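You operate a simulated robot arm through the tools that you are given. There is no shell and no other tool.

The job below is to be done with a simulated robot arm. You get a single attempt, and the scene is never put back.

JOB
Set the air to the card's pressure and press the loose cap home.
Fine: air valve on; use the capping press; sled back in the middle; spill nothing.

Only the result counts: the job must be done as asked and must still hold three seconds after the hand-in. Knocking over, shifting, dropping, spilling or breaking anything else fails it. A push-on lid holds only when it is set on centred and level and pressed home; a screw cap is set on level and turned clockwise until tight.

ROBOT AND FRAMES
A 7-joint arm with a fingered hand, fixed in place. Base frame: the origin is at the foot of the arm, x ahead of it, y to its left, z up; the work surface is at about z = 792. Readings come in mm, degrees, newtons and seconds.
Its first joint turns from -115.0 to 115.0 degrees. Payload 5 kg.
The TCP is the grasp point between the finger pads, 32 mm short of the fingertips. In the tool frame z runs along the fingers and y along their closing line. The gripper opens to 160 mm. The gripper's body begins 89 mm behind the TCP. The gripper is a hand of 4 fingers: y runs from the thumb to the fingers, the wrist lies at [0, 0, -267] in the tool frame.
Orientation is told as [roll, pitch, yaw] about the base's x, y, z axes, in that order, counted from this pose: with the fingers straight down and closing along the base's y, the tool's x points along the base's -x, its y along +y and its z along -z.

CONTROLS
- The arm moves only by the tool step_arm. Its argument "series" is text: rows parted by semicolons, each of 6 numbers parted by spaces: the shift along the tool's x, y, z in mm, then the turn, a rotation vector about the tool's x, y, z in degrees. In form: dx dy dz wx wy wz; .... A call has 1 to 20 rows; each row shifts and turns the commanded pose from where the row before left it, along the tool's axes as they then stand. Rows are played at 5 a second. More than 50 mm and 8.6 degrees between two rows, and nothing of the call is played. A pose out of reach is approached as far as the arm can. The call stops where the force on the tool passes 80 N (or 10 N more than at its start, if that is more) or the arm is blocked; 0.2 s more then pass. In this call time passes only in rows, and 0.2 s behind the last. It gives the time, the measured TCP pose, the force on the tool (base axes), the opening and the grip force at its end, in the units of the frame above (readings bear some noise), with the torque about the TCP (base axes, N m) and any sound that the robot's microphone picked up.
- Cameras (640 x 400 px; columns grow to the right, rows downward): "scene" is fixed at [225.3, 645.5, 1552.1]; the picture's right is [-0.86, -0.51, 0.00], its down [-0.29, 0.49, -0.82] and it looks along [0.42, -0.71, -0.57] (base axes); focal length 362 px, centre (320, 200). "wrist" rides on the gripper at [80, -4, -114] in the tool frame; the picture's right is [0.05, 1.00, 0.00], its down [-0.82, 0.04, -0.58] and it looks along [-0.58, 0.03, 0.82] (tool axes); focal length 265 px, centre (320, 200). There is no depth. A picture from a camera that has moved, and an enlarged one, comes with that camera's place and axes in the base frame and with its lens. The place of the scene camera against the robot may be out by one fixed shift of up to 12 mm in any direction.
- get_image(camera): a new picture of that camera. The clock stands still meanwhile.
- lift_body(by): slides the trunk up (or, below 0, down) by that many mm; the arm rides with it, the base frame stays. It gives what a move gives, with no picture.
- curl_fingers(finger1, finger2, finger3, thumb_bend): sets how far each is bent, from 0 (flat) to 100 (curled in); at 30 the hand is open as for a grip, at 70 the pads meet at the TCP. One left out holds its place. A second passes; each finger stops where it meets its share of the squeeze, and holds until it gets a number again. It is the only way to open and close the hand. It gives what a move gives, with no picture; readings hold the bend of each and the force on the fingers (four entries, about 0 where the hand has none), thumb and palm.
- inspect(camera, box): a new picture of the part [left, top, right, bottom] of that camera's present view, enlarged. The clock stands still meanwhile.
- finish_job(): hands the job in; it is judged then, once.

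Places have to be worked out from the pictures, the camera data and where the tool is seen. Open the gripper and draw the arm clear of the work before you hand the job in, unless the task says otherwise.

The tools are called after "Emit:" by a JSON object that holds its "api" and its "payload". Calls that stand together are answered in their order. step_arm: Moves the arm, as the interface text tells. Its arguments: {"type":"object","properties":{"series":{"type":"string"}},"required":["series"]} The other tools are called the same way: lift_body (by) slides the trunk up or down; curl_fingers (finger1, finger2, finger3, thumb_bend) moves the fingers one by one; get_image (camera) takes a picture; inspect (camera, box) takes an enlarged picture of a part of a camera's view; finish_job () hands the job in.

At the start:

```text
time: 0.0
eef_pos: [545.1, -330.6, 1114.2]
tool_rot: [0.0, -0.1, 0.0]
wrist_force: [0.8, 1.3, -0.5]
torque: [0.01, -0.05, 0.01]
finger_gap: 159.6
grip_force: 0.0
shape: jaw
bend: [30.0, 30.0, 30.0, 30.0]
finger forces: [0.0, 0.0, 0.1, 0.0, 0.1, 0.1]
trunk travel left (down, up): [-600.0, 390.0]
```

scene: 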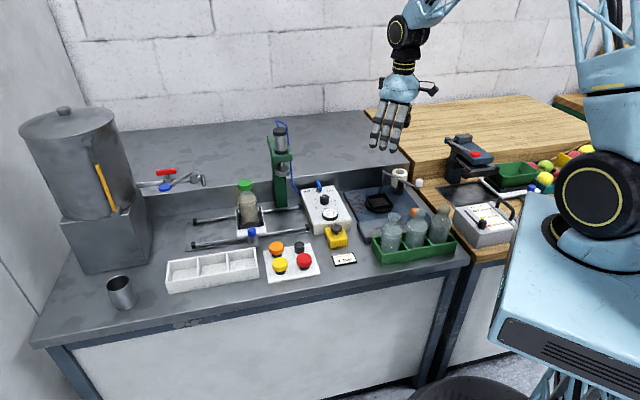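
wrist: 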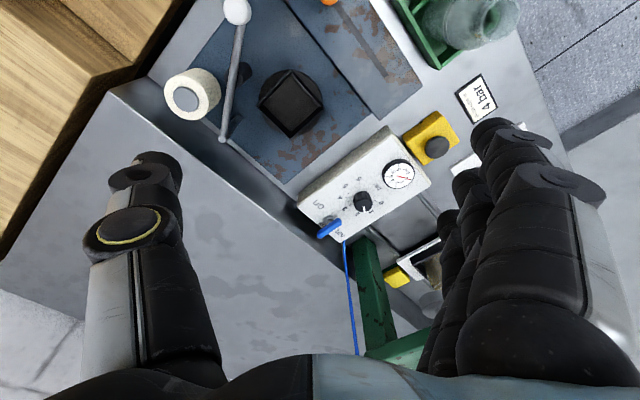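

The pictures show a capping press (green), an air regulator panel with a knob and gauge, a card "4 bar", a yellow push button box, and a sled on rails. I look closer at each.

Emit:
{"api": "inspect", "payload": {"camera": "scene", "box": [180, 110, 360, 222]}}

Emit:
{"api": "inspect", "payload": {"camera": "scene", "box": [180, 200, 360, 312]}}

Emit:
{"api": "inspect", "payload": {"camera": "wrist", "box": [280, 60, 520, 210]}}

Emit:
{"api": "inspect", "payload": {"camera": "wrist", "box": [280, 150, 520, 300]}}

```text
3.56 times, centred on (270, 166) of scene
camera zoom: at [225.3, 645.5, 1552.1], right [-0.86, -0.51, 0.0], down [-0.29, 0.49, -0.82], along [0.42, -0.71, -0.57], focal length 1289 px, centre (498, 321)
```

zoom: 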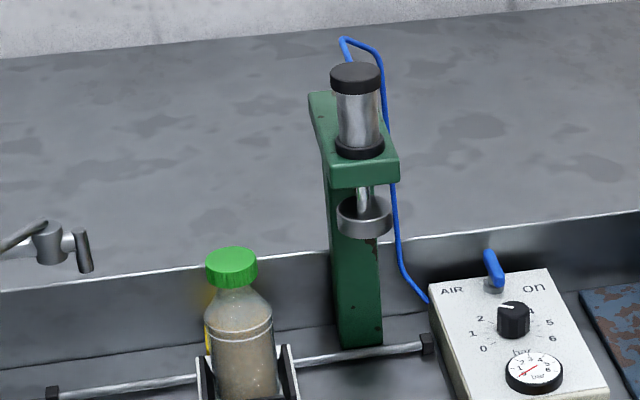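

```text
3.56 times, centred on (270, 256) of scene
camera zoom: at [225.3, 645.5, 1552.1], right [-0.86, -0.51, 0.0], down [-0.29, 0.49, -0.82], along [0.42, -0.71, -0.57], focal length 1289 px, centre (498, 1)
```

zoom: 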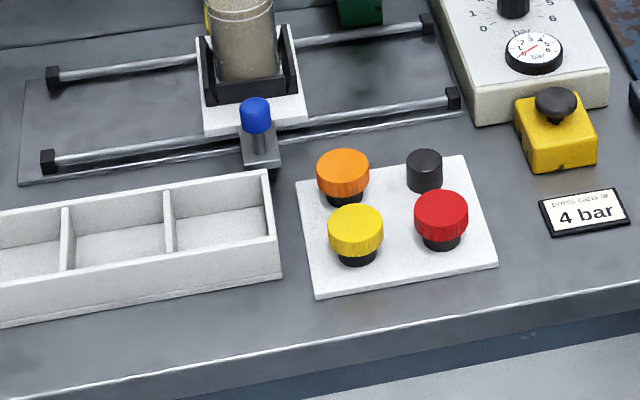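

```text
2.67 times, centred on (400, 135) of wrist
camera zoom: at [465.3, -335.2, 1230.0], right [-0.05, 1.0, 0.0], down [0.82, 0.04, 0.58], along [0.58, 0.03, -0.82], focal length 708 px, centre (107, 373)
```

zoom: 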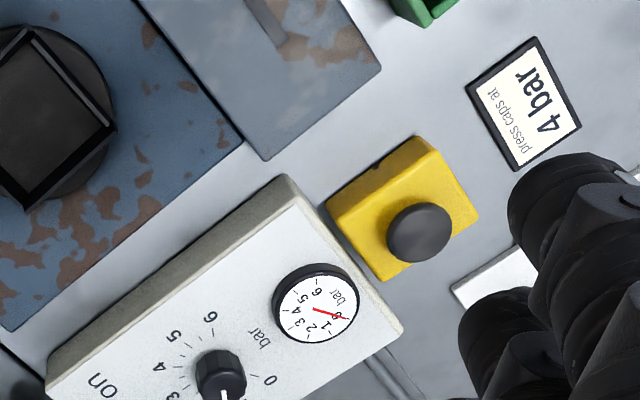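

```text
2.67 times, centred on (400, 225) of wrist
camera zoom: at [465.3, -335.2, 1230.0], right [-0.05, 1.0, 0.0], down [0.82, 0.04, 0.58], along [0.58, 0.03, -0.82], focal length 708 px, centre (107, 133)
```

zoom: 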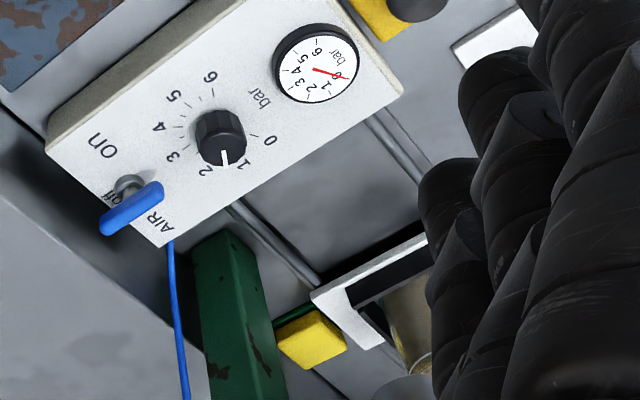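

The panel appears to be flat-topped at about [728,-246,832], with a knob near [732,-248,850], a lever near [785,-300] and a gauge near [680,-191]. I move the hand above it to look more closely before touching anything.

Emit:
{"api": "step_arm", "payload": {"series": "-37 16 13 0 0 0; -37 16 13 0 0 0; -37 16 13 0 0 0; -37 16 13 0 0 0"}}

```text
time: 1.0
eef_pos: [693.1, -267.9, 1060.2]
tool_rot: [0.0, 0.1, -0.1]
wrist_force: [-0.3, -0.8, 0.7]
torque: [-0.01, 0.07, -0.02]
finger_gap: 159.7
grip_force: 0.0
shape: jaw
bend: [30.0, 30.0, 30.0, 30.0]
finger forces: [0.0, 0.1, 0.1, 0.0, 0.0, 0.0]
trunk travel left (down, up): [-600.0, 390.0]
```

The arm is at [693,-268,1060]; I take wrist pictures to locate the panel parts more exactly.

Emit:
{"api": "get_image", "payload": {"camera": "wrist"}}

Emit:
{"api": "inspect", "payload": {"camera": "wrist", "box": [240, 120, 440, 245]}}

Emit:
{"api": "get_image", "payload": {"camera": "scene"}}

```text
taken
camera wrist: at [612.4, -272.4, 1175.4], right [-0.05, 1.0, 0.0], down [0.82, 0.04, 0.58], along [0.58, 0.03, -0.82], focal length 265 px, centre (320, 200)
```

wrist: 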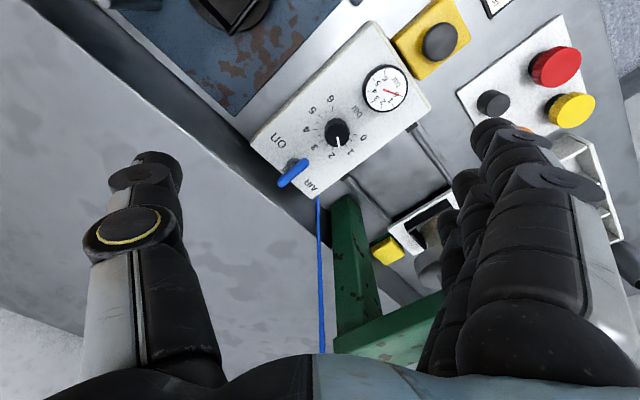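

```text
3.20 times, centred on (340, 182) of wrist
camera zoom: at [612.4, -272.4, 1175.4], right [-0.05, 1.0, 0.0], down [0.82, 0.04, 0.58], along [0.58, 0.03, -0.82], focal length 849 px, centre (256, 256)
```

zoom: 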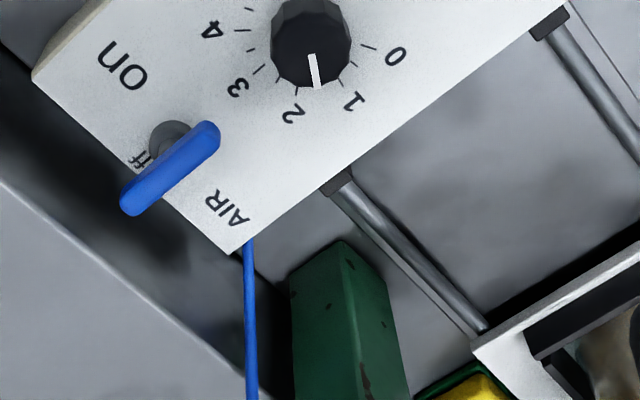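

```text
taken
```

scene: 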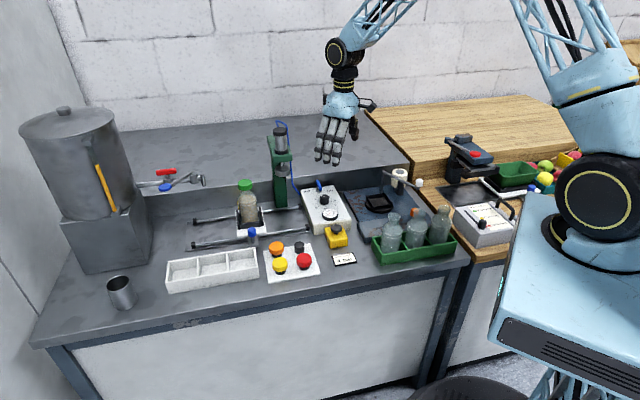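

The lever is a quarter-turn handle now pointing at "off" (toward the wall), with "on" to its side. I zoom in on the scene camera for its exact shape and on the bottle cap.

Emit:
{"api": "inspect", "payload": {"camera": "scene", "box": [292, 170, 356, 210]}}

Emit:
{"api": "inspect", "payload": {"camera": "scene", "box": [225, 170, 289, 210]}}

Emit:
{"api": "inspect", "payload": {"camera": "scene", "box": [225, 205, 289, 245]}}

Emit:
{"api": "inspect", "payload": {"camera": "scene", "box": [300, 215, 364, 255]}}

```text
10.00 times, centred on (324, 190) of scene
camera zoom: at [225.3, 645.5, 1552.1], right [-0.86, -0.51, 0.0], down [-0.29, 0.49, -0.82], along [0.42, -0.71, -0.57], focal length 3625 px, centre (280, 300)
```

zoom: 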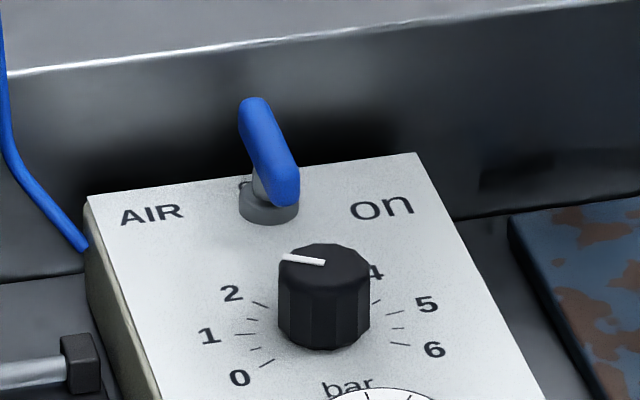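

```text
10.00 times, centred on (257, 190) of scene
camera zoom: at [225.3, 645.5, 1552.1], right [-0.86, -0.51, 0.0], down [-0.29, 0.49, -0.82], along [0.42, -0.71, -0.57], focal length 3625 px, centre (950, 300)
```

zoom: 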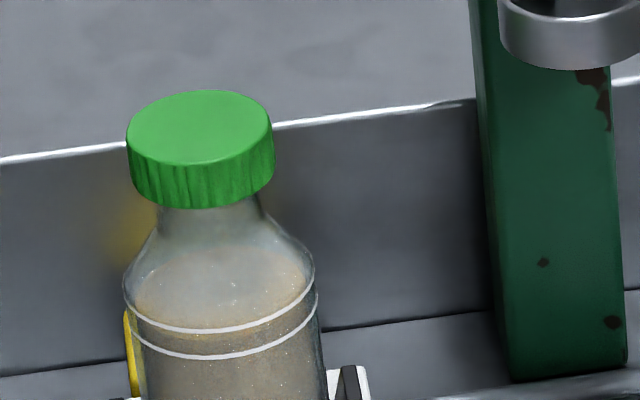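

```text
10.00 times, centred on (257, 225) of scene
camera zoom: at [225.3, 645.5, 1552.1], right [-0.86, -0.51, 0.0], down [-0.29, 0.49, -0.82], along [0.42, -0.71, -0.57], focal length 3625 px, centre (950, -50)
```

zoom: 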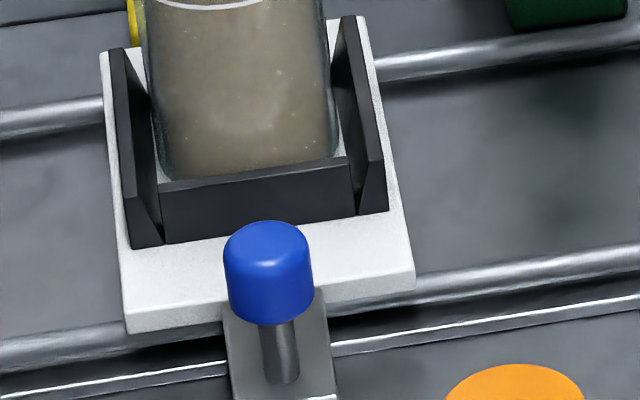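

```text
10.00 times, centred on (332, 235) of scene
camera zoom: at [225.3, 645.5, 1552.1], right [-0.86, -0.51, 0.0], down [-0.29, 0.49, -0.82], along [0.42, -0.71, -0.57], focal length 3625 px, centre (200, -150)
```

zoom: 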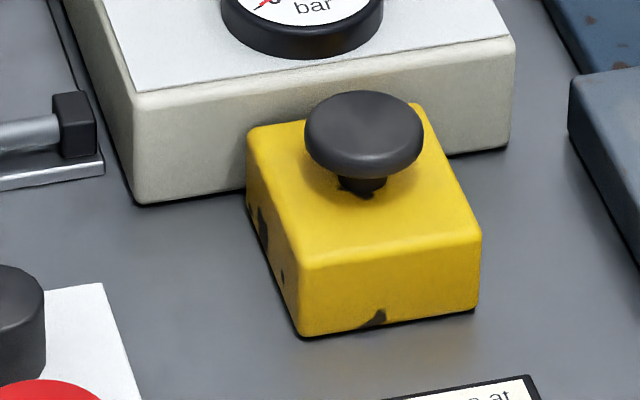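

The lever bar is centred near [789,-301,857] and the knob at [738,-244], pointing at about 1.5 bar with about 42° per bar, clockwise to increase. I'll shape the hand as a poker: middle finger and thumb pinched together, the outer fingers curled, still in free air.

Emit:
{"api": "curl_fingers", "payload": {"finger1": 100, "finger2": 70, "finger3": 100, "thumb_bend": 70}}

Emit:
{"api": "get_image", "payload": {"camera": "wrist"}}

Emit:
{"api": "inspect", "payload": {"camera": "scene", "box": [292, 70, 388, 170]}}

```text
time: 2.0
eef_pos: [691.5, -267.8, 1060.3]
tool_rot: [0.1, 0.0, 0.0]
wrist_force: [-0.6, 0.8, -0.4]
torque: [0.03, 0.03, -0.03]
finger_gap: 50.6
grip_force: 0.0
shape: fingers
bend: [100.0, 70.0, 100.0, 70.0]
finger forces: [0.1, 0.1, 0.1, 0.0, 0.0, 0.0]
trunk travel left (down, up): [-600.0, 390.0]
```

```text
taken
camera wrist: at [611.6, -272.4, 1175.8], right [-0.05, 1.0, 0.0], down [0.82, 0.04, 0.58], along [0.58, 0.03, -0.82], focal length 265 px, centre (320, 200)
```

wrist: 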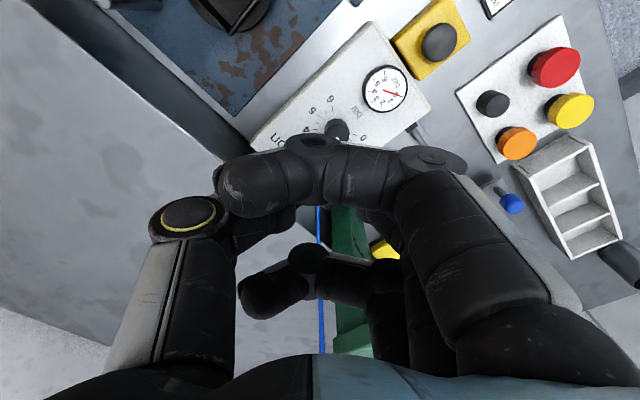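

```text
4.00 times, centred on (340, 120) of scene
camera zoom: at [225.3, 645.5, 1552.1], right [-0.86, -0.51, 0.0], down [-0.29, 0.49, -0.82], along [0.42, -0.71, -0.57], focal length 1450 px, centre (240, 520)
```

zoom: 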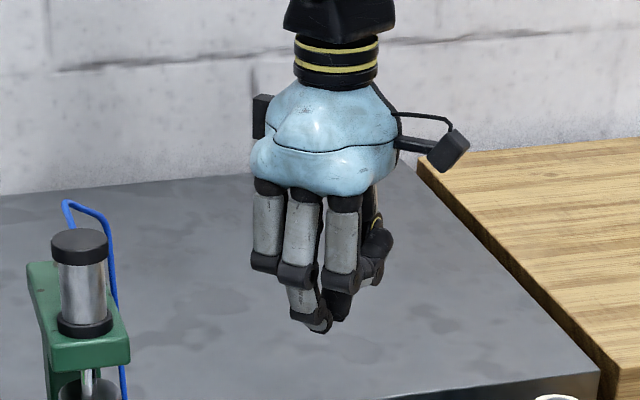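

The curled outer fingers block the wrist camera; I try them flat instead to see which shape gives better clearance and view.

Emit:
{"api": "curl_fingers", "payload": {"finger1": 0, "finger3": 0}}

Emit:
{"api": "get_image", "payload": {"camera": "wrist"}}

Emit:
{"api": "inspect", "payload": {"camera": "scene", "box": [292, 70, 388, 170]}}

```text
time: 3.0
eef_pos: [692.3, -267.8, 1059.6]
tool_rot: [0.0, 0.0, 0.0]
wrist_force: [-0.4, 0.5, 0.1]
torque: [-0.01, 0.0, 0.0]
finger_gap: 128.8
grip_force: 0.0
shape: fingers
bend: [0.0, 70.0, 0.0, 70.0]
finger forces: [0.1, 0.0, 0.1, 0.0, 0.0, 0.0]
trunk travel left (down, up): [-600.0, 390.0]
```

```text
taken
camera wrist: at [611.5, -272.4, 1175.9], right [-0.05, 1.0, 0.0], down [0.82, 0.04, 0.58], along [0.58, 0.03, -0.82], focal length 265 px, centre (320, 200)
```

wrist: 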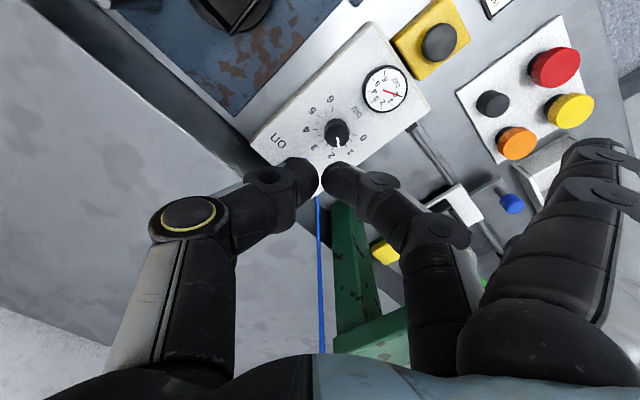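

```text
4.00 times, centred on (340, 120) of scene
camera zoom: at [225.3, 645.5, 1552.1], right [-0.86, -0.51, 0.0], down [-0.29, 0.49, -0.82], along [0.42, -0.71, -0.57], focal length 1450 px, centre (240, 520)
```

zoom: 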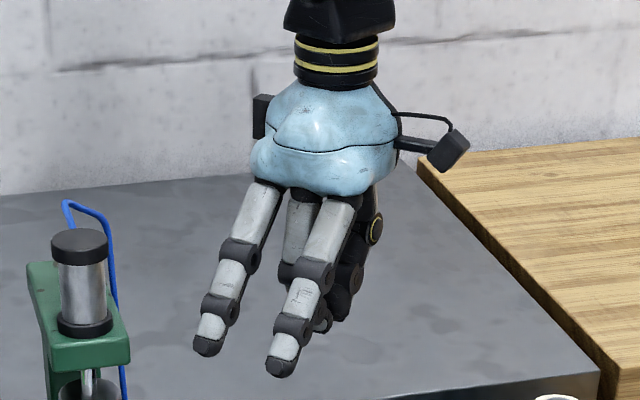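

Flat fingers splay far outward, so curled is the safer shape for the idle ones. For the lever I'd rather use one straight finger as a poker; I test which finger is on the camera side.

Emit:
{"api": "curl_fingers", "payload": {"finger1": 30, "finger2": 100, "finger3": 100, "thumb_bend": 30}}

Emit:
{"api": "get_image", "payload": {"camera": "wrist"}}

Emit:
{"api": "inspect", "payload": {"camera": "scene", "box": [292, 70, 388, 170]}}

```text
time: 4.0
eef_pos: [692.9, -268.3, 1060.3]
tool_rot: [0.0, 0.0, 0.0]
wrist_force: [-0.4, -0.9, 0.5]
torque: [-0.01, 0.02, 0.0]
finger_gap: 170.8
grip_force: 0.0
shape: fingers
bend: [30.0, 100.0, 100.0, 30.0]
finger forces: [0.0, 0.0, 0.1, 0.0, 0.0, 0.0]
trunk travel left (down, up): [-600.0, 390.0]
```

```text
taken
camera wrist: at [611.5, -272.4, 1175.9], right [-0.05, 1.0, 0.0], down [0.82, 0.04, 0.58], along [0.58, 0.03, -0.82], focal length 265 px, centre (320, 200)
```

wrist: 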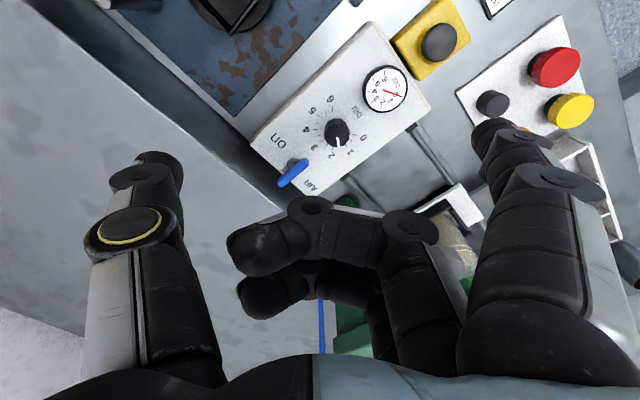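

```text
4.00 times, centred on (340, 120) of scene
camera zoom: at [225.3, 645.5, 1552.1], right [-0.86, -0.51, 0.0], down [-0.29, 0.49, -0.82], along [0.42, -0.71, -0.57], focal length 1450 px, centre (240, 520)
```

zoom: 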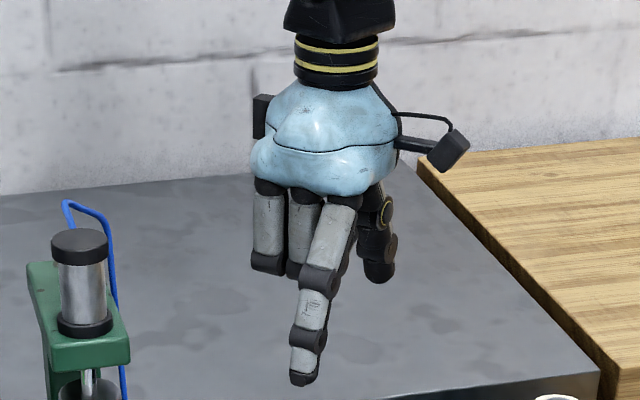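

Finger 1 is on the camera side (tool +x). For the lever I'll use finger 3, the wall-side one at a yaw of -45°, so the hand stays over the panel away from the rear ledge; I set that shape and turn the tool.

Emit:
{"api": "curl_fingers", "payload": {"finger1": 100, "finger2": 100, "finger3": 30, "thumb_bend": 45}}

Emit:
{"api": "step_arm", "payload": {"series": "0 0 0 0 0 7.5; 0 0 0 0 0 7.5; 0 0 0 0 0 7.5; 0 0 0 0 0 7.5; 0 0 0 0 0 7.5; 0 0 0 0 0 7.5; 0 0 0 0 0 0"}}

Emit:
{"api": "get_image", "payload": {"camera": "wrist"}}

Emit:
{"api": "get_image", "payload": {"camera": "scene"}}

```text
time: 5.0
eef_pos: [692.5, -269.0, 1060.3]
tool_rot: [0.0, 0.1, 0.0]
wrist_force: [0.1, -0.8, -0.1]
torque: [0.02, -0.04, -0.03]
finger_gap: 65.8
grip_force: 0.0
shape: fingers
bend: [100.0, 100.0, 30.0, 45.0]
finger forces: [0.0, 0.1, 0.1, 0.0, 0.0, 0.0]
trunk travel left (down, up): [-600.0, 390.0]
```

```text
time: 6.6
eef_pos: [693.5, -267.4, 1061.3]
tool_rot: [0.0, 0.0, -45.1]
wrist_force: [0.4, 0.8, 0.2]
torque: [0.02, 0.02, 0.01]
finger_gap: 65.9
grip_force: 0.2
shape: fingers
bend: [100.0, 100.0, 30.0, 45.0]
finger forces: [0.1, 0.0, 0.0, 0.0, 0.1, 0.1]
trunk travel left (down, up): [-600.0, 390.0]
```

```text
taken
camera wrist: at [633.2, -213.3, 1177.5], right [0.67, 0.74, 0.0], down [0.61, -0.55, 0.58], along [0.43, -0.39, -0.82], focal length 265 px, centre (320, 200)
```

wrist: 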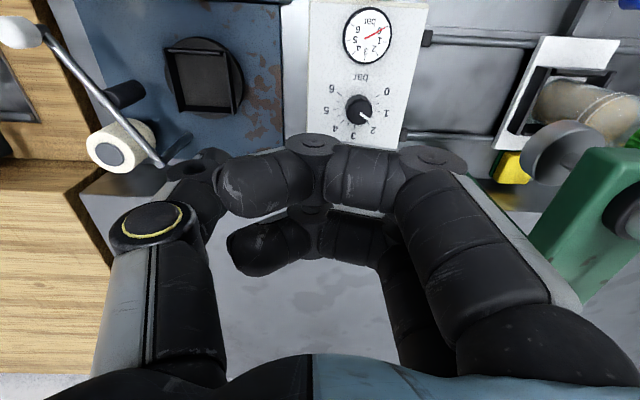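

```text
taken
```

scene: 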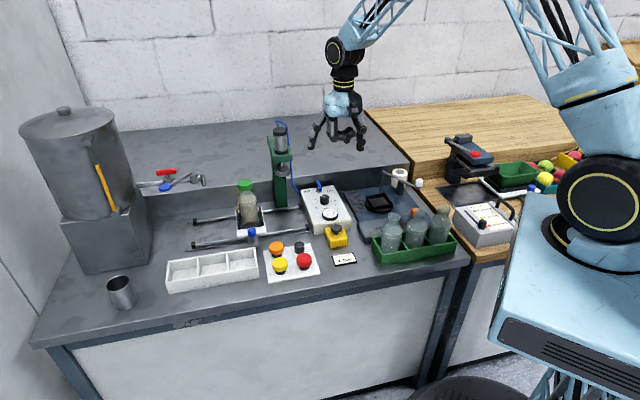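

The view is now square with the bench, though finger 3 is hidden from the wrist camera. The zoomed scene camera gives sharp detail, so I'll hover the finger 3 tip to the right of the lever's near end and check there.

Emit:
{"api": "step_arm", "payload": {"series": "-13.2 -23.8 33.5 0 0 0; -13.2 -23.8 33.5 0 0 0; -13.2 -23.8 33.5 0 0 0; 0 0 0 0 0 0"}}

Emit:
{"api": "inspect", "payload": {"camera": "scene", "box": [270, 130, 398, 210]}}

Emit:
{"api": "get_image", "payload": {"camera": "wrist"}}

```text
time: 7.6
eef_pos: [671.6, -346.1, 961.5]
tool_rot: [0.0, 0.1, -45.0]
wrist_force: [-0.1, 1.2, 0.5]
torque: [0.02, -0.02, 0.0]
finger_gap: 65.7
grip_force: 0.1
shape: fingers
bend: [100.0, 100.0, 30.0, 45.0]
finger forces: [0.0, 0.0, 0.1, 0.0, 0.0, 0.1]
trunk travel left (down, up): [-600.0, 390.0]
```

```text
5.00 times, centred on (334, 170) of scene
camera zoom: at [225.3, 645.5, 1552.1], right [-0.86, -0.51, 0.0], down [-0.29, 0.49, -0.82], along [0.42, -0.71, -0.57], focal length 1812 px, centre (250, 350)
```

zoom: 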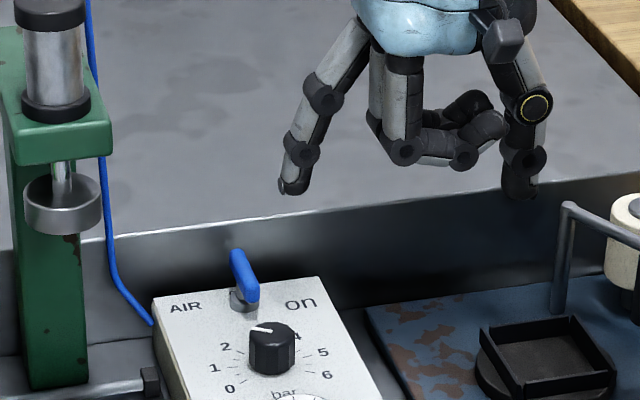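

```text
taken
camera wrist: at [611.3, -292.3, 1076.6], right [0.67, 0.74, 0.0], down [0.61, -0.55, 0.58], along [0.43, -0.39, -0.82], focal length 265 px, centre (320, 200)
```

wrist: 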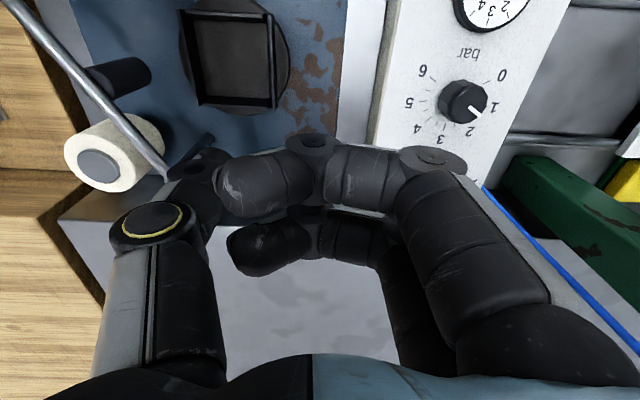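

The finger 3 tip hovers right of the lever's near end, and lowering 85 mm should put it about 15 mm to the right of the bar, near the panel surface level 847. I lower it in steps and check.

Emit:
{"api": "step_arm", "payload": {"series": "0 0 20 0 0 0; 0 0 20 0 0 0; 0 0 20 0 0 0; 0 0 15 0 0 0; 0 0 5 0 0 0; 0 0 0 0 0 0"}}

Emit:
{"api": "inspect", "payload": {"camera": "scene", "box": [290, 150, 370, 200]}}

```text
time: 9.0
eef_pos: [672.7, -346.9, 881.9]
tool_rot: [0.0, 0.0, -45.0]
wrist_force: [0.6, 0.2, -0.5]
torque: [0.0, -0.02, 0.0]
finger_gap: 66.0
grip_force: 0.0
shape: fingers
bend: [100.0, 100.0, 30.0, 45.0]
finger forces: [0.1, 0.0, 0.0, 0.0, 0.0, 0.0]
trunk travel left (down, up): [-600.0, 390.0]
```

```text
8.00 times, centred on (330, 175) of scene
camera zoom: at [225.3, 645.5, 1552.1], right [-0.86, -0.51, 0.0], down [-0.29, 0.49, -0.82], along [0.42, -0.71, -0.57], focal length 2900 px, centre (240, 400)
```

zoom: 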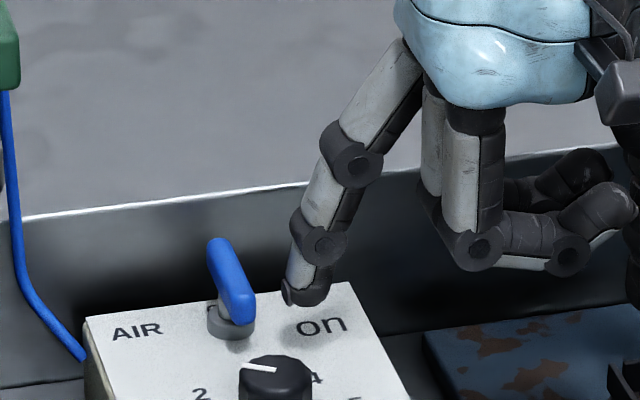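

The tip is about level with the bar's underside and 12 mm to its right. I lower 6 mm more and then push left (tool +y) gently, watching the force.

Emit:
{"api": "step_arm", "payload": {"series": "0 0 6 0 0 0; 0 5 0 0 0 0; 0 5 0 0 0 0; 0 4 0 0 0 0; 0 4 0 0 0 0; 0 4 0 0 0 0; 0 4 0 0 0 0; 0 0 0 0 0 0"}}

Emit:
{"api": "inspect", "payload": {"camera": "scene", "box": [290, 150, 370, 200]}}

```text
time: 10.8
eef_pos: [688.4, -329.7, 875.1]
tool_rot: [0.0, 0.1, -45.1]
wrist_force: [-5.3, -6.7, 2.0]
torque: [-0.04, -0.11, -0.34]
finger_gap: 65.9
grip_force: 3.9
shape: fingers
bend: [100.0, 100.0, 36.0, 45.0]
finger forces: [0.1, 0.0, 8.0, 0.0, 0.1, 0.0]
trunk travel left (down, up): [-600.0, 390.0]
```

```text
8.00 times, centred on (330, 175) of scene
camera zoom: at [225.3, 645.5, 1552.1], right [-0.86, -0.51, 0.0], down [-0.29, 0.49, -0.82], along [0.42, -0.71, -0.57], focal length 2900 px, centre (240, 400)
```

zoom: 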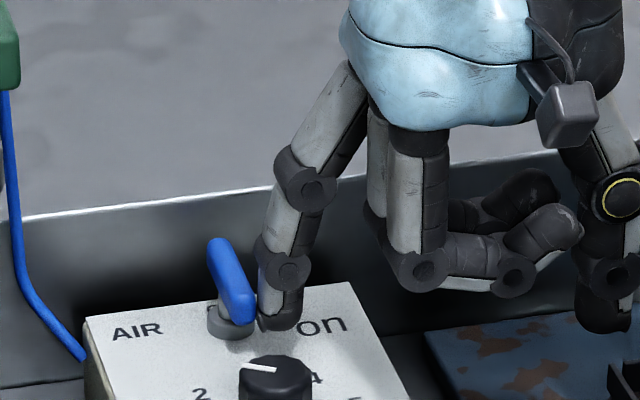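

The lever did not move: the finger flexed backward (bend 36) at about 8 N. A finger is stiff sideways, so I'll back off, rise, and turn to yaw -135° so that I push with the side of finger 1 and the hand stays on the operator's side.

Emit:
{"api": "step_arm", "payload": {"series": "0 -8 0 0 0 0; 0 -8 0 0 0 0; 0 -4 -20 0 0 0; 0 0 -35 0 0 0; 0 0 -35 0 0 0; 0 0 -30 0 0 0"}}

Emit:
{"api": "step_arm", "payload": {"series": "8 0 0 0 0 7.5; 8 0 0 0 0 7.5; 8 0 0 0 0 7.5; 8 0 0 0 0 7.5; 8 0 0 0 0 7.5; 8 0 0 0 0 7.5; 0 0 0 0 0 7.5; 0 0 0 0 0 7.5; 0 0 0 0 0 7.5; 0 0 0 0 0 7.5; 0 0 0 0 0 7.5; 0 0 0 0 0 7.5; 0 0 0 0 0 0"}}

Emit:
{"api": "curl_fingers", "payload": {"finger1": 30, "finger2": 100, "finger3": 100, "thumb_bend": 45}}

Emit:
{"api": "get_image", "payload": {"camera": "scene"}}

Emit:
{"api": "get_image", "payload": {"camera": "wrist"}}

```text
time: 12.2
eef_pos: [678.5, -339.9, 995.9]
tool_rot: [0.1, 0.0, -45.0]
wrist_force: [-0.2, -0.2, 0.0]
torque: [-0.04, -0.02, -0.01]
finger_gap: 66.0
grip_force: 0.1
shape: fingers
bend: [100.0, 100.0, 30.0, 45.0]
finger forces: [0.0, 0.0, 0.0, 0.0, 0.1, 0.1]
trunk travel left (down, up): [-600.0, 390.0]
```

```text
time: 15.0
eef_pos: [656.0, -299.5, 995.8]
tool_rot: [0.0, 0.0, -135.1]
wrist_force: [0.0, 0.1, 0.0]
torque: [0.01, -0.01, 0.01]
finger_gap: 65.8
grip_force: 0.0
shape: fingers
bend: [100.0, 100.0, 30.0, 45.0]
finger forces: [0.0, 0.0, 0.0, 0.1, 0.0, 0.1]
trunk travel left (down, up): [-600.0, 390.0]
```

```text
time: 16.0
eef_pos: [655.0, -298.9, 995.0]
tool_rot: [0.0, 0.0, -135.1]
wrist_force: [-0.6, 0.4, 0.3]
torque: [-0.04, 0.01, -0.01]
finger_gap: 141.0
grip_force: 0.1
shape: fingers
bend: [30.0, 100.0, 100.0, 45.0]
finger forces: [0.1, 0.1, 0.0, 0.0, 0.1, 0.1]
trunk travel left (down, up): [-600.0, 390.0]
```

```text
taken
```

scene: 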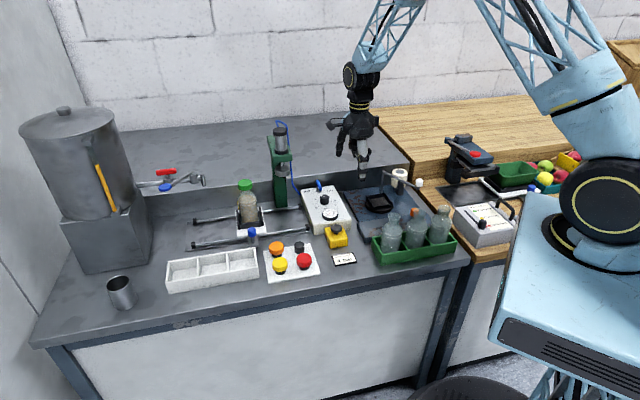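

```text
taken
camera wrist: at [708.4, -239.2, 1111.4], right [0.74, -0.67, 0.0], down [-0.55, -0.61, 0.58], along [-0.39, -0.43, -0.82], focal length 265 px, centre (320, 200)
```

wrist: 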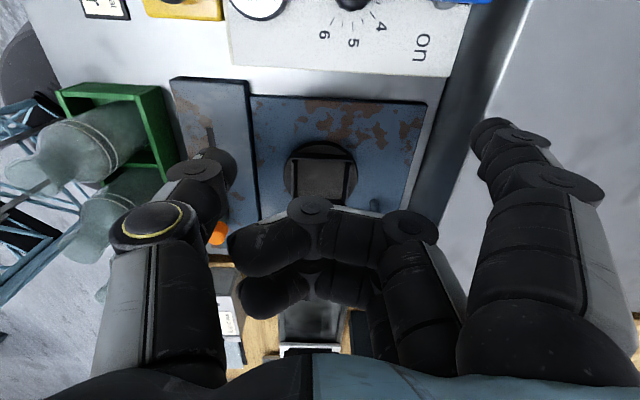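

The tool is at yaw -135° with finger 1 extended toward the wall. I move it toward the spot right of the lever, still above, and check in the scene camera.

Emit:
{"api": "step_arm", "payload": {"series": "13 -5 24 0 0 0; 12 -5 24 0 0 0; 10 -5 24 0 0 0; 0 0 0 0 0 0"}}

Emit:
{"api": "inspect", "payload": {"camera": "scene", "box": [290, 150, 370, 200]}}

Emit:
{"api": "get_image", "payload": {"camera": "wrist"}}

```text
time: 17.0
eef_pos: [670.6, -265.9, 924.8]
tool_rot: [-0.1, 0.0, -135.1]
wrist_force: [-0.7, 0.4, -0.3]
torque: [0.0, 0.03, 0.01]
finger_gap: 140.8
grip_force: 0.1
shape: fingers
bend: [30.0, 100.0, 100.0, 45.0]
finger forces: [0.0, 0.0, 0.0, 0.0, 0.0, 0.0]
trunk travel left (down, up): [-600.0, 390.0]
```

```text
8.00 times, centred on (330, 175) of scene
camera zoom: at [225.3, 645.5, 1552.1], right [-0.86, -0.51, 0.0], down [-0.29, 0.49, -0.82], along [0.42, -0.71, -0.57], focal length 2900 px, centre (240, 400)
```

zoom: 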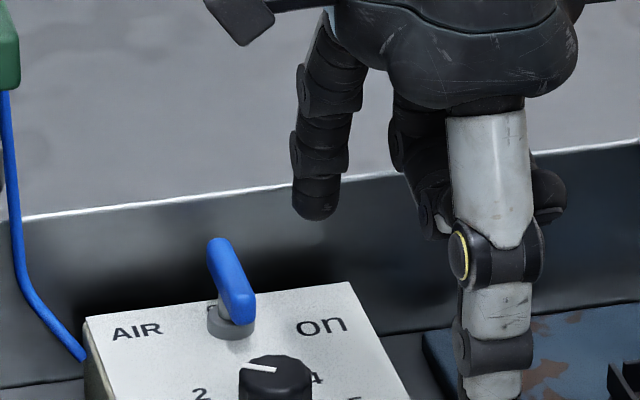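

```text
taken
camera wrist: at [725.0, -205.8, 1040.5], right [0.74, -0.67, 0.0], down [-0.55, -0.61, 0.58], along [-0.39, -0.43, -0.82], focal length 265 px, centre (320, 200)
```

wrist: 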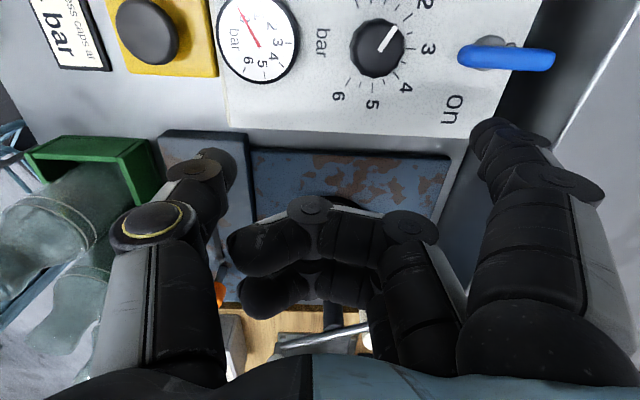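

Now the lever, knob and gauge are all well seen from the wrist. I zoom in on the lever to find its pivot relative to the bar.

Emit:
{"api": "inspect", "payload": {"camera": "wrist", "box": [410, 10, 602, 130]}}

Emit:
{"api": "inspect", "payload": {"camera": "wrist", "box": [210, 0, 434, 140]}}

```text
3.33 times, centred on (506, 70) of wrist
camera zoom: at [725.0, -205.8, 1040.5], right [0.74, -0.67, 0.0], down [-0.55, -0.61, 0.58], along [-0.39, -0.43, -0.82], focal length 885 px, centre (-300, 633)
```

zoom: 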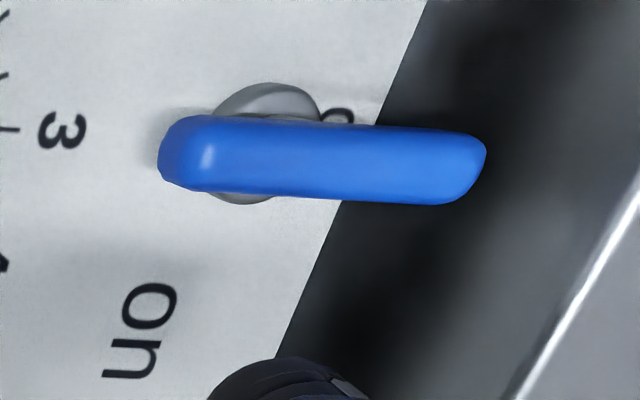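

```text
2.86 times, centred on (322, 70) of wrist
camera zoom: at [725.0, -205.8, 1040.5], right [0.74, -0.67, 0.0], down [-0.55, -0.61, 0.58], along [-0.39, -0.43, -0.82], focal length 758 px, centre (314, 571)
```

zoom: 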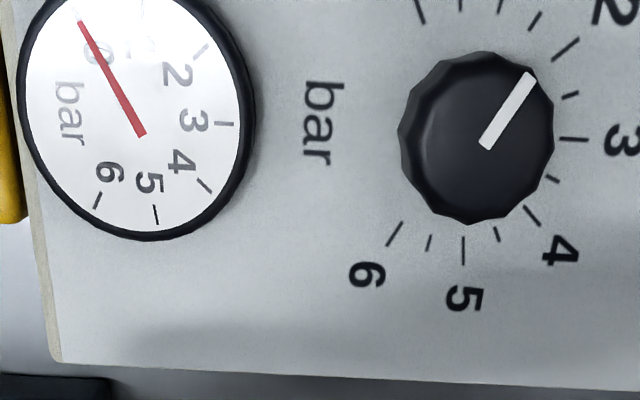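

The bar is symmetric about its pivot at about [794,-299], so it simply needs more torque. To keep the thumb clear of the gauge and button during a sideways push, I raise the hand and tilt it 20° so the thumb side lifts.

Emit:
{"api": "step_arm", "payload": {"series": "0 0 -25 0 0 0; 0 0 -25 0 0 0; 0 0 0 7 0 0; 0 0 0 7 0 0; 0 0 0 6 0 0; 0 0 0 0 0 0"}}

Emit:
{"api": "inspect", "payload": {"camera": "scene", "box": [280, 130, 408, 210]}}

Emit:
{"api": "get_image", "payload": {"camera": "wrist"}}

```text
time: 18.4
eef_pos: [668.9, -264.9, 974.8]
tool_rot: [-20.1, 0.1, -135.0]
wrist_force: [-0.2, -0.5, 0.2]
torque: [0.0, 0.0, 0.01]
finger_gap: 140.9
grip_force: 0.1
shape: fingers
bend: [30.0, 100.0, 100.0, 45.0]
finger forces: [0.0, 0.1, 0.0, 0.0, 0.0, 0.0]
trunk travel left (down, up): [-600.0, 390.0]
```

```text
5.00 times, centred on (344, 170) of scene
camera zoom: at [225.3, 645.5, 1552.1], right [-0.86, -0.51, 0.0], down [-0.29, 0.49, -0.82], along [0.42, -0.71, -0.57], focal length 1812 px, centre (200, 350)
```

zoom: 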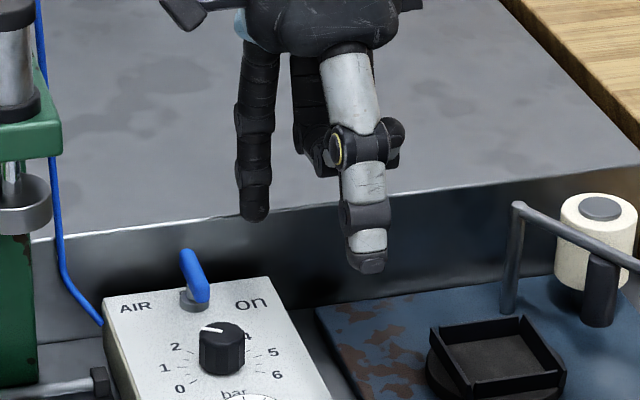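

```text
taken
camera wrist: at [750.9, -233.3, 1085.0], right [0.7, -0.63, -0.34], down [-0.41, -0.74, 0.53], along [-0.59, -0.23, -0.78], focal length 265 px, centre (320, 200)
```

wrist: 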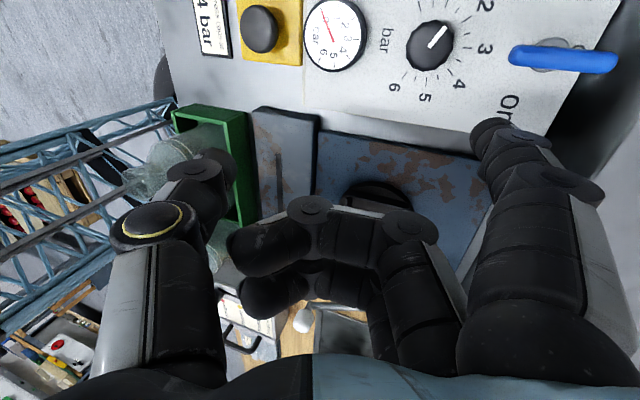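

The thumb is now well above finger 1's tip. I lower the tip beside the lever's near end, keeping about 18 mm to its right and shifting 10 mm toward the wall.

Emit:
{"api": "step_arm", "payload": {"series": "0 9 15 0 0 0; 0 9 15 0 0 0; 0 8 15 0 0 0; 0 7 14 0 0 0; 0 0 0 0 0 0"}}

Emit:
{"api": "inspect", "payload": {"camera": "scene", "box": [290, 150, 370, 200]}}

Emit:
{"api": "get_image", "payload": {"camera": "wrist"}}

```text
time: 19.6
eef_pos: [676.8, -273.4, 907.5]
tool_rot: [-20.0, 0.1, -135.0]
wrist_force: [0.6, -0.4, -0.2]
torque: [-0.02, -0.02, -0.03]
finger_gap: 141.1
grip_force: 0.1
shape: fingers
bend: [30.0, 100.0, 100.0, 45.0]
finger forces: [0.0, 0.1, 0.1, 0.1, 0.0, 0.1]
trunk travel left (down, up): [-600.0, 390.0]
```

```text
8.00 times, centred on (330, 175) of scene
camera zoom: at [225.3, 645.5, 1552.1], right [-0.86, -0.51, 0.0], down [-0.29, 0.49, -0.82], along [0.42, -0.71, -0.57], focal length 2900 px, centre (240, 400)
```

zoom: 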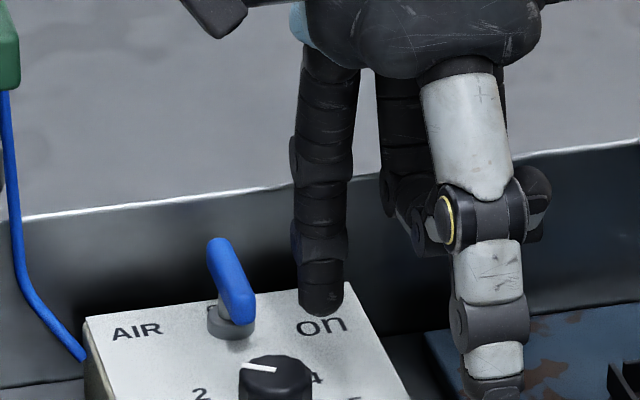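

```text
taken
camera wrist: at [757.3, -241.5, 1016.5], right [0.7, -0.63, -0.34], down [-0.41, -0.74, 0.53], along [-0.59, -0.23, -0.78], focal length 265 px, centre (320, 200)
```

wrist: 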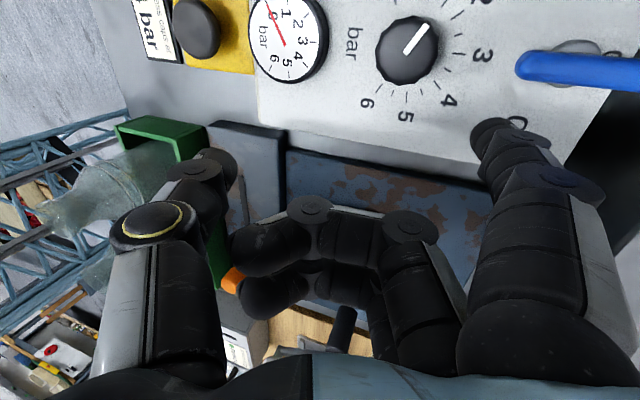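

The fingertip is about 18 mm right of the bar, overlapping its near end. I shift 4 mm more toward the wall and push left (tool +x) in small steps.

Emit:
{"api": "step_arm", "payload": {"series": "0 4 -1 0 0 0; 5 0 0 0 0 0; 5 0 0 0 0 0; 5 0 0 0 0 0; 4 0 0 0 0 0; 4 0 0 0 0 0; 4 0 0 0 0 0; 0 0 0 0 0 0"}}

Emit:
{"api": "inspect", "payload": {"camera": "scene", "box": [290, 150, 370, 200]}}

Emit:
{"api": "get_image", "payload": {"camera": "wrist"}}

```text
time: 21.4
eef_pos: [695.3, -260.2, 906.1]
tool_rot: [-20.0, -0.2, -135.3]
wrist_force: [-28.9, -27.8, 3.2]
torque: [-1.44, 1.11, -3.04]
finger_gap: 140.5
grip_force: 19.9
shape: fingers
bend: [31.0, 100.0, 100.0, 45.0]
finger forces: [39.5, 0.0, 0.0, 0.1, 0.1, 0.0]
trunk travel left (down, up): [-600.0, 390.0]
```

```text
8.00 times, centred on (330, 175) of scene
camera zoom: at [225.3, 645.5, 1552.1], right [-0.86, -0.51, 0.0], down [-0.29, 0.49, -0.82], along [0.42, -0.71, -0.57], focal length 2900 px, centre (240, 400)
```

zoom: 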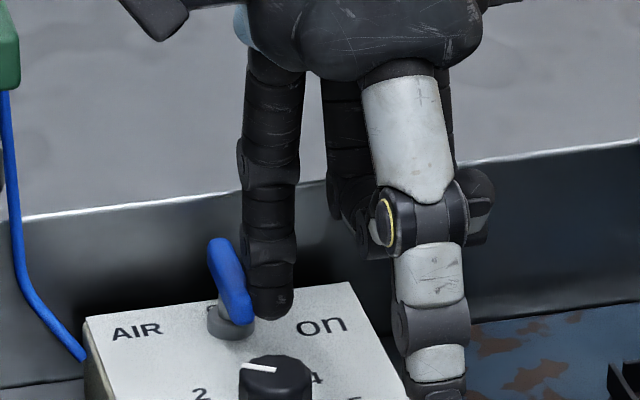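

```text
taken
camera wrist: at [776.7, -228.2, 1016.0], right [0.7, -0.63, -0.34], down [-0.41, -0.74, 0.53], along [-0.59, -0.23, -0.78], focal length 265 px, centre (320, 200)
```

wrist: 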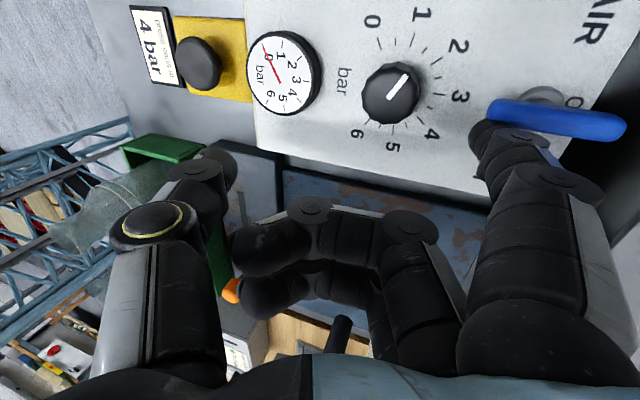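

About 40 N sideways and the bar has not turned, so either the fingertip is caught on the lever's base collar or this direction is against a stop. I look closely at the contact.

Emit:
{"api": "inspect", "payload": {"camera": "scene", "box": [306, 172, 338, 192]}}

Emit:
{"api": "inspect", "payload": {"camera": "wrist", "box": [448, 70, 640, 190]}}

```text
16.00 times, centred on (322, 182) of scene
camera zoom: at [225.3, 645.5, 1552.1], right [-0.86, -0.51, 0.0], down [-0.29, 0.49, -0.82], along [0.42, -0.71, -0.57], focal length 5799 px, centre (288, 488)
```

zoom: 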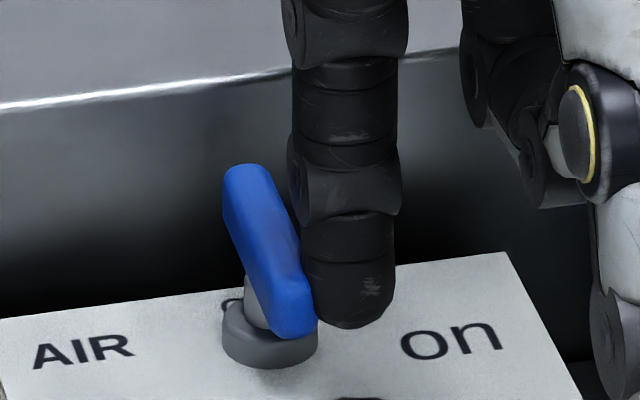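

```text
3.33 times, centred on (544, 130) of wrist
camera zoom: at [776.7, -228.2, 1016.0], right [0.7, -0.63, -0.34], down [-0.41, -0.74, 0.53], along [-0.59, -0.23, -0.78], focal length 885 px, centre (-427, 433)
```

zoom: 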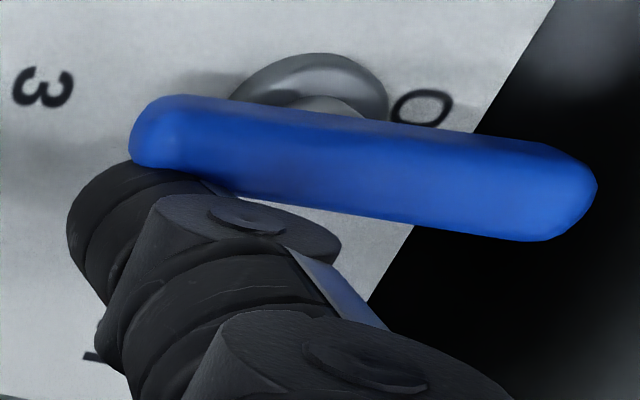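

The fingertip may be touching the base collar beside the bar. I back off, shift 7 mm toward the operator and 4 mm up so only the bar's end can be touched, and push again.

Emit:
{"api": "step_arm", "payload": {"series": "-8 0 0 0 0 0; 0 -8 -2 0 0 0; 5 0 0 0 0 0; 4 0 0 0 0 0; 4 0 0 0 0 0; 4 0 0 0 0 0; 0 0 0 0 0 0"}}

Emit:
{"api": "inspect", "payload": {"camera": "scene", "box": [306, 172, 338, 192]}}

Emit:
{"api": "inspect", "payload": {"camera": "wrist", "box": [448, 70, 640, 190]}}

```text
time: 23.0
eef_pos: [694.4, -257.8, 909.6]
tool_rot: [-20.0, -0.5, -135.6]
wrist_force: [-51.5, -52.7, -21.9]
torque: [-2.01, 4.42, -5.97]
finger_gap: 142.1
grip_force: 37.1
shape: fingers
bend: [27.0, 100.0, 100.0, 45.0]
finger forces: [74.3, 0.1, 0.0, 0.0, 0.0, 0.1]
trunk travel left (down, up): [-600.0, 390.0]
```

```text
16.00 times, centred on (322, 182) of scene
camera zoom: at [225.3, 645.5, 1552.1], right [-0.86, -0.51, 0.0], down [-0.29, 0.49, -0.82], along [0.42, -0.71, -0.57], focal length 5799 px, centre (288, 488)
```

zoom: 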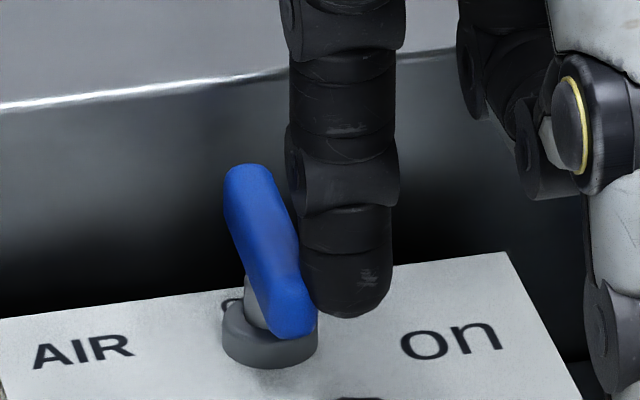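

```text
3.33 times, centred on (544, 130) of wrist
camera zoom: at [776.7, -225.2, 1019.4], right [0.69, -0.64, -0.34], down [-0.41, -0.74, 0.54], along [-0.59, -0.23, -0.77], focal length 885 px, centre (-427, 433)
```

zoom: 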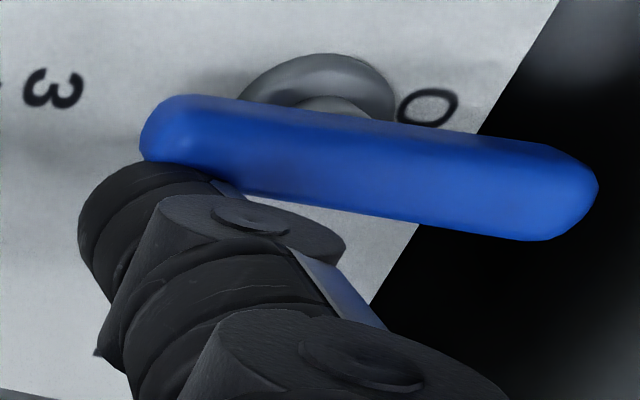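

Even 74 N does not move it that way, so it's against its stop; the lever must turn the other way (counter-clockwise from above). I back off, rise, level to 12° tilt and move over to the right side of the far (wall-side) end to push that end left.

Emit:
{"api": "step_arm", "payload": {"series": "-8 0 0 0 0 0; -6 0 0 0 0 0; 0 -8 -22 0 0 0; 0 -8 -22 0 0 0; 0 0 0 -8 0 0; 0 18 -4 0 0 0; 0 17 -4 0 0 0; 0 0 0 0 0 0"}}

Emit:
{"api": "inspect", "payload": {"camera": "scene", "box": [290, 150, 370, 200]}}

Emit:
{"api": "get_image", "payload": {"camera": "wrist"}}

```text
time: 24.8
eef_pos: [715.5, -279.6, 958.8]
tool_rot: [-11.9, 0.0, -135.0]
wrist_force: [-1.4, 0.4, 0.9]
torque: [-0.03, -0.04, -0.02]
finger_gap: 141.4
grip_force: 0.1
shape: fingers
bend: [30.0, 100.0, 100.0, 45.0]
finger forces: [0.0, 0.0, 0.0, 0.0, 0.1, 0.0]
trunk travel left (down, up): [-600.0, 390.0]
```

```text
8.00 times, centred on (330, 175) of scene
camera zoom: at [225.3, 645.5, 1552.1], right [-0.86, -0.51, 0.0], down [-0.29, 0.49, -0.82], along [0.42, -0.71, -0.57], focal length 2900 px, centre (240, 400)
```

zoom: 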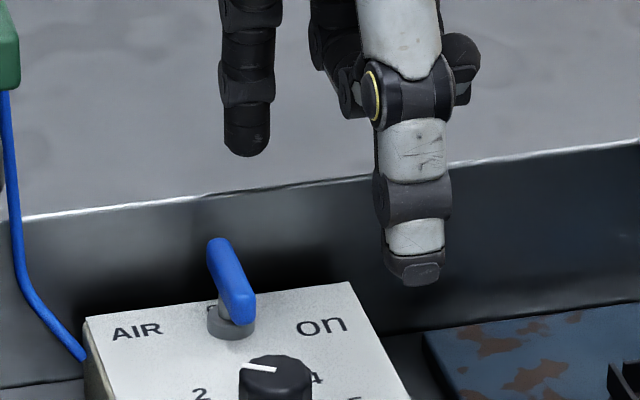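

```text
taken
camera wrist: at [786.6, -236.3, 1072.7], right [0.73, -0.65, -0.21], down [-0.46, -0.69, 0.56], along [-0.51, -0.31, -0.81], focal length 265 px, centre (320, 200)
```

wrist: 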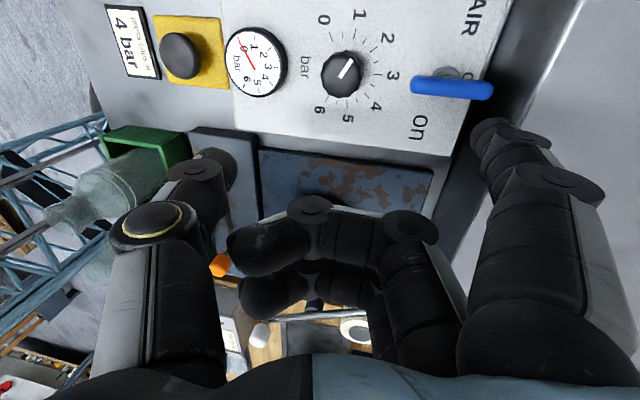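

The tip needs about 15 mm more to the right before lowering. I shift right, then lower to bar height beside the far end.

Emit:
{"api": "step_arm", "payload": {"series": "-15 0 0 0 0 0; 0 3.2 15 0 0 0; 0 3.2 15 0 0 0; 0 3.2 15 0 0 0; 0 2.6 12 0 0 0; 0 0 0 0 0 0"}}

Emit:
{"api": "inspect", "payload": {"camera": "scene", "box": [306, 166, 338, 186]}}

Emit:
{"api": "get_image", "payload": {"camera": "wrist"}}

```text
time: 26.2
eef_pos: [704.6, -290.3, 900.4]
tool_rot: [-12.0, 0.0, -135.0]
wrist_force: [0.5, 0.5, 0.0]
torque: [0.0, -0.02, -0.04]
finger_gap: 141.2
grip_force: 0.0
shape: fingers
bend: [30.0, 100.0, 100.0, 45.0]
finger forces: [0.0, 0.1, 0.1, 0.0, 0.0, 0.0]
trunk travel left (down, up): [-600.0, 390.0]
```

```text
16.00 times, centred on (322, 176) of scene
camera zoom: at [225.3, 645.5, 1552.1], right [-0.86, -0.51, 0.0], down [-0.29, 0.49, -0.82], along [0.42, -0.71, -0.57], focal length 5799 px, centre (288, 584)
```

zoom: 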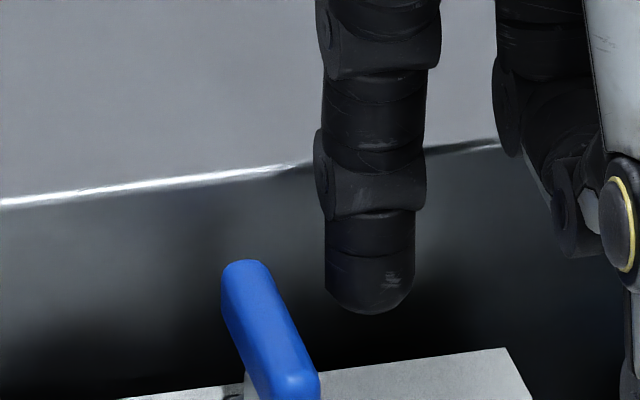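

```text
taken
camera wrist: at [775.1, -247.3, 1014.2], right [0.73, -0.65, -0.21], down [-0.46, -0.69, 0.56], along [-0.51, -0.31, -0.81], focal length 265 px, centre (320, 200)
```

wrist: 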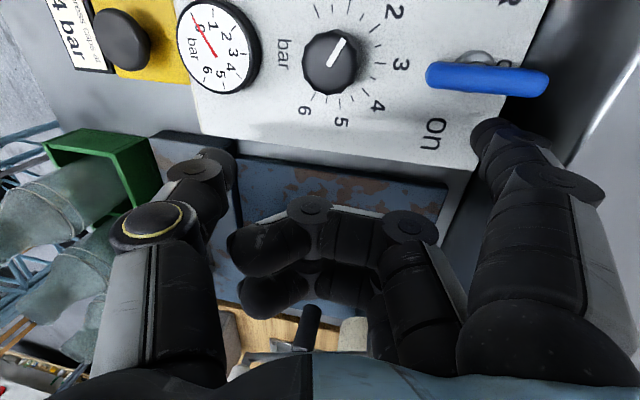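

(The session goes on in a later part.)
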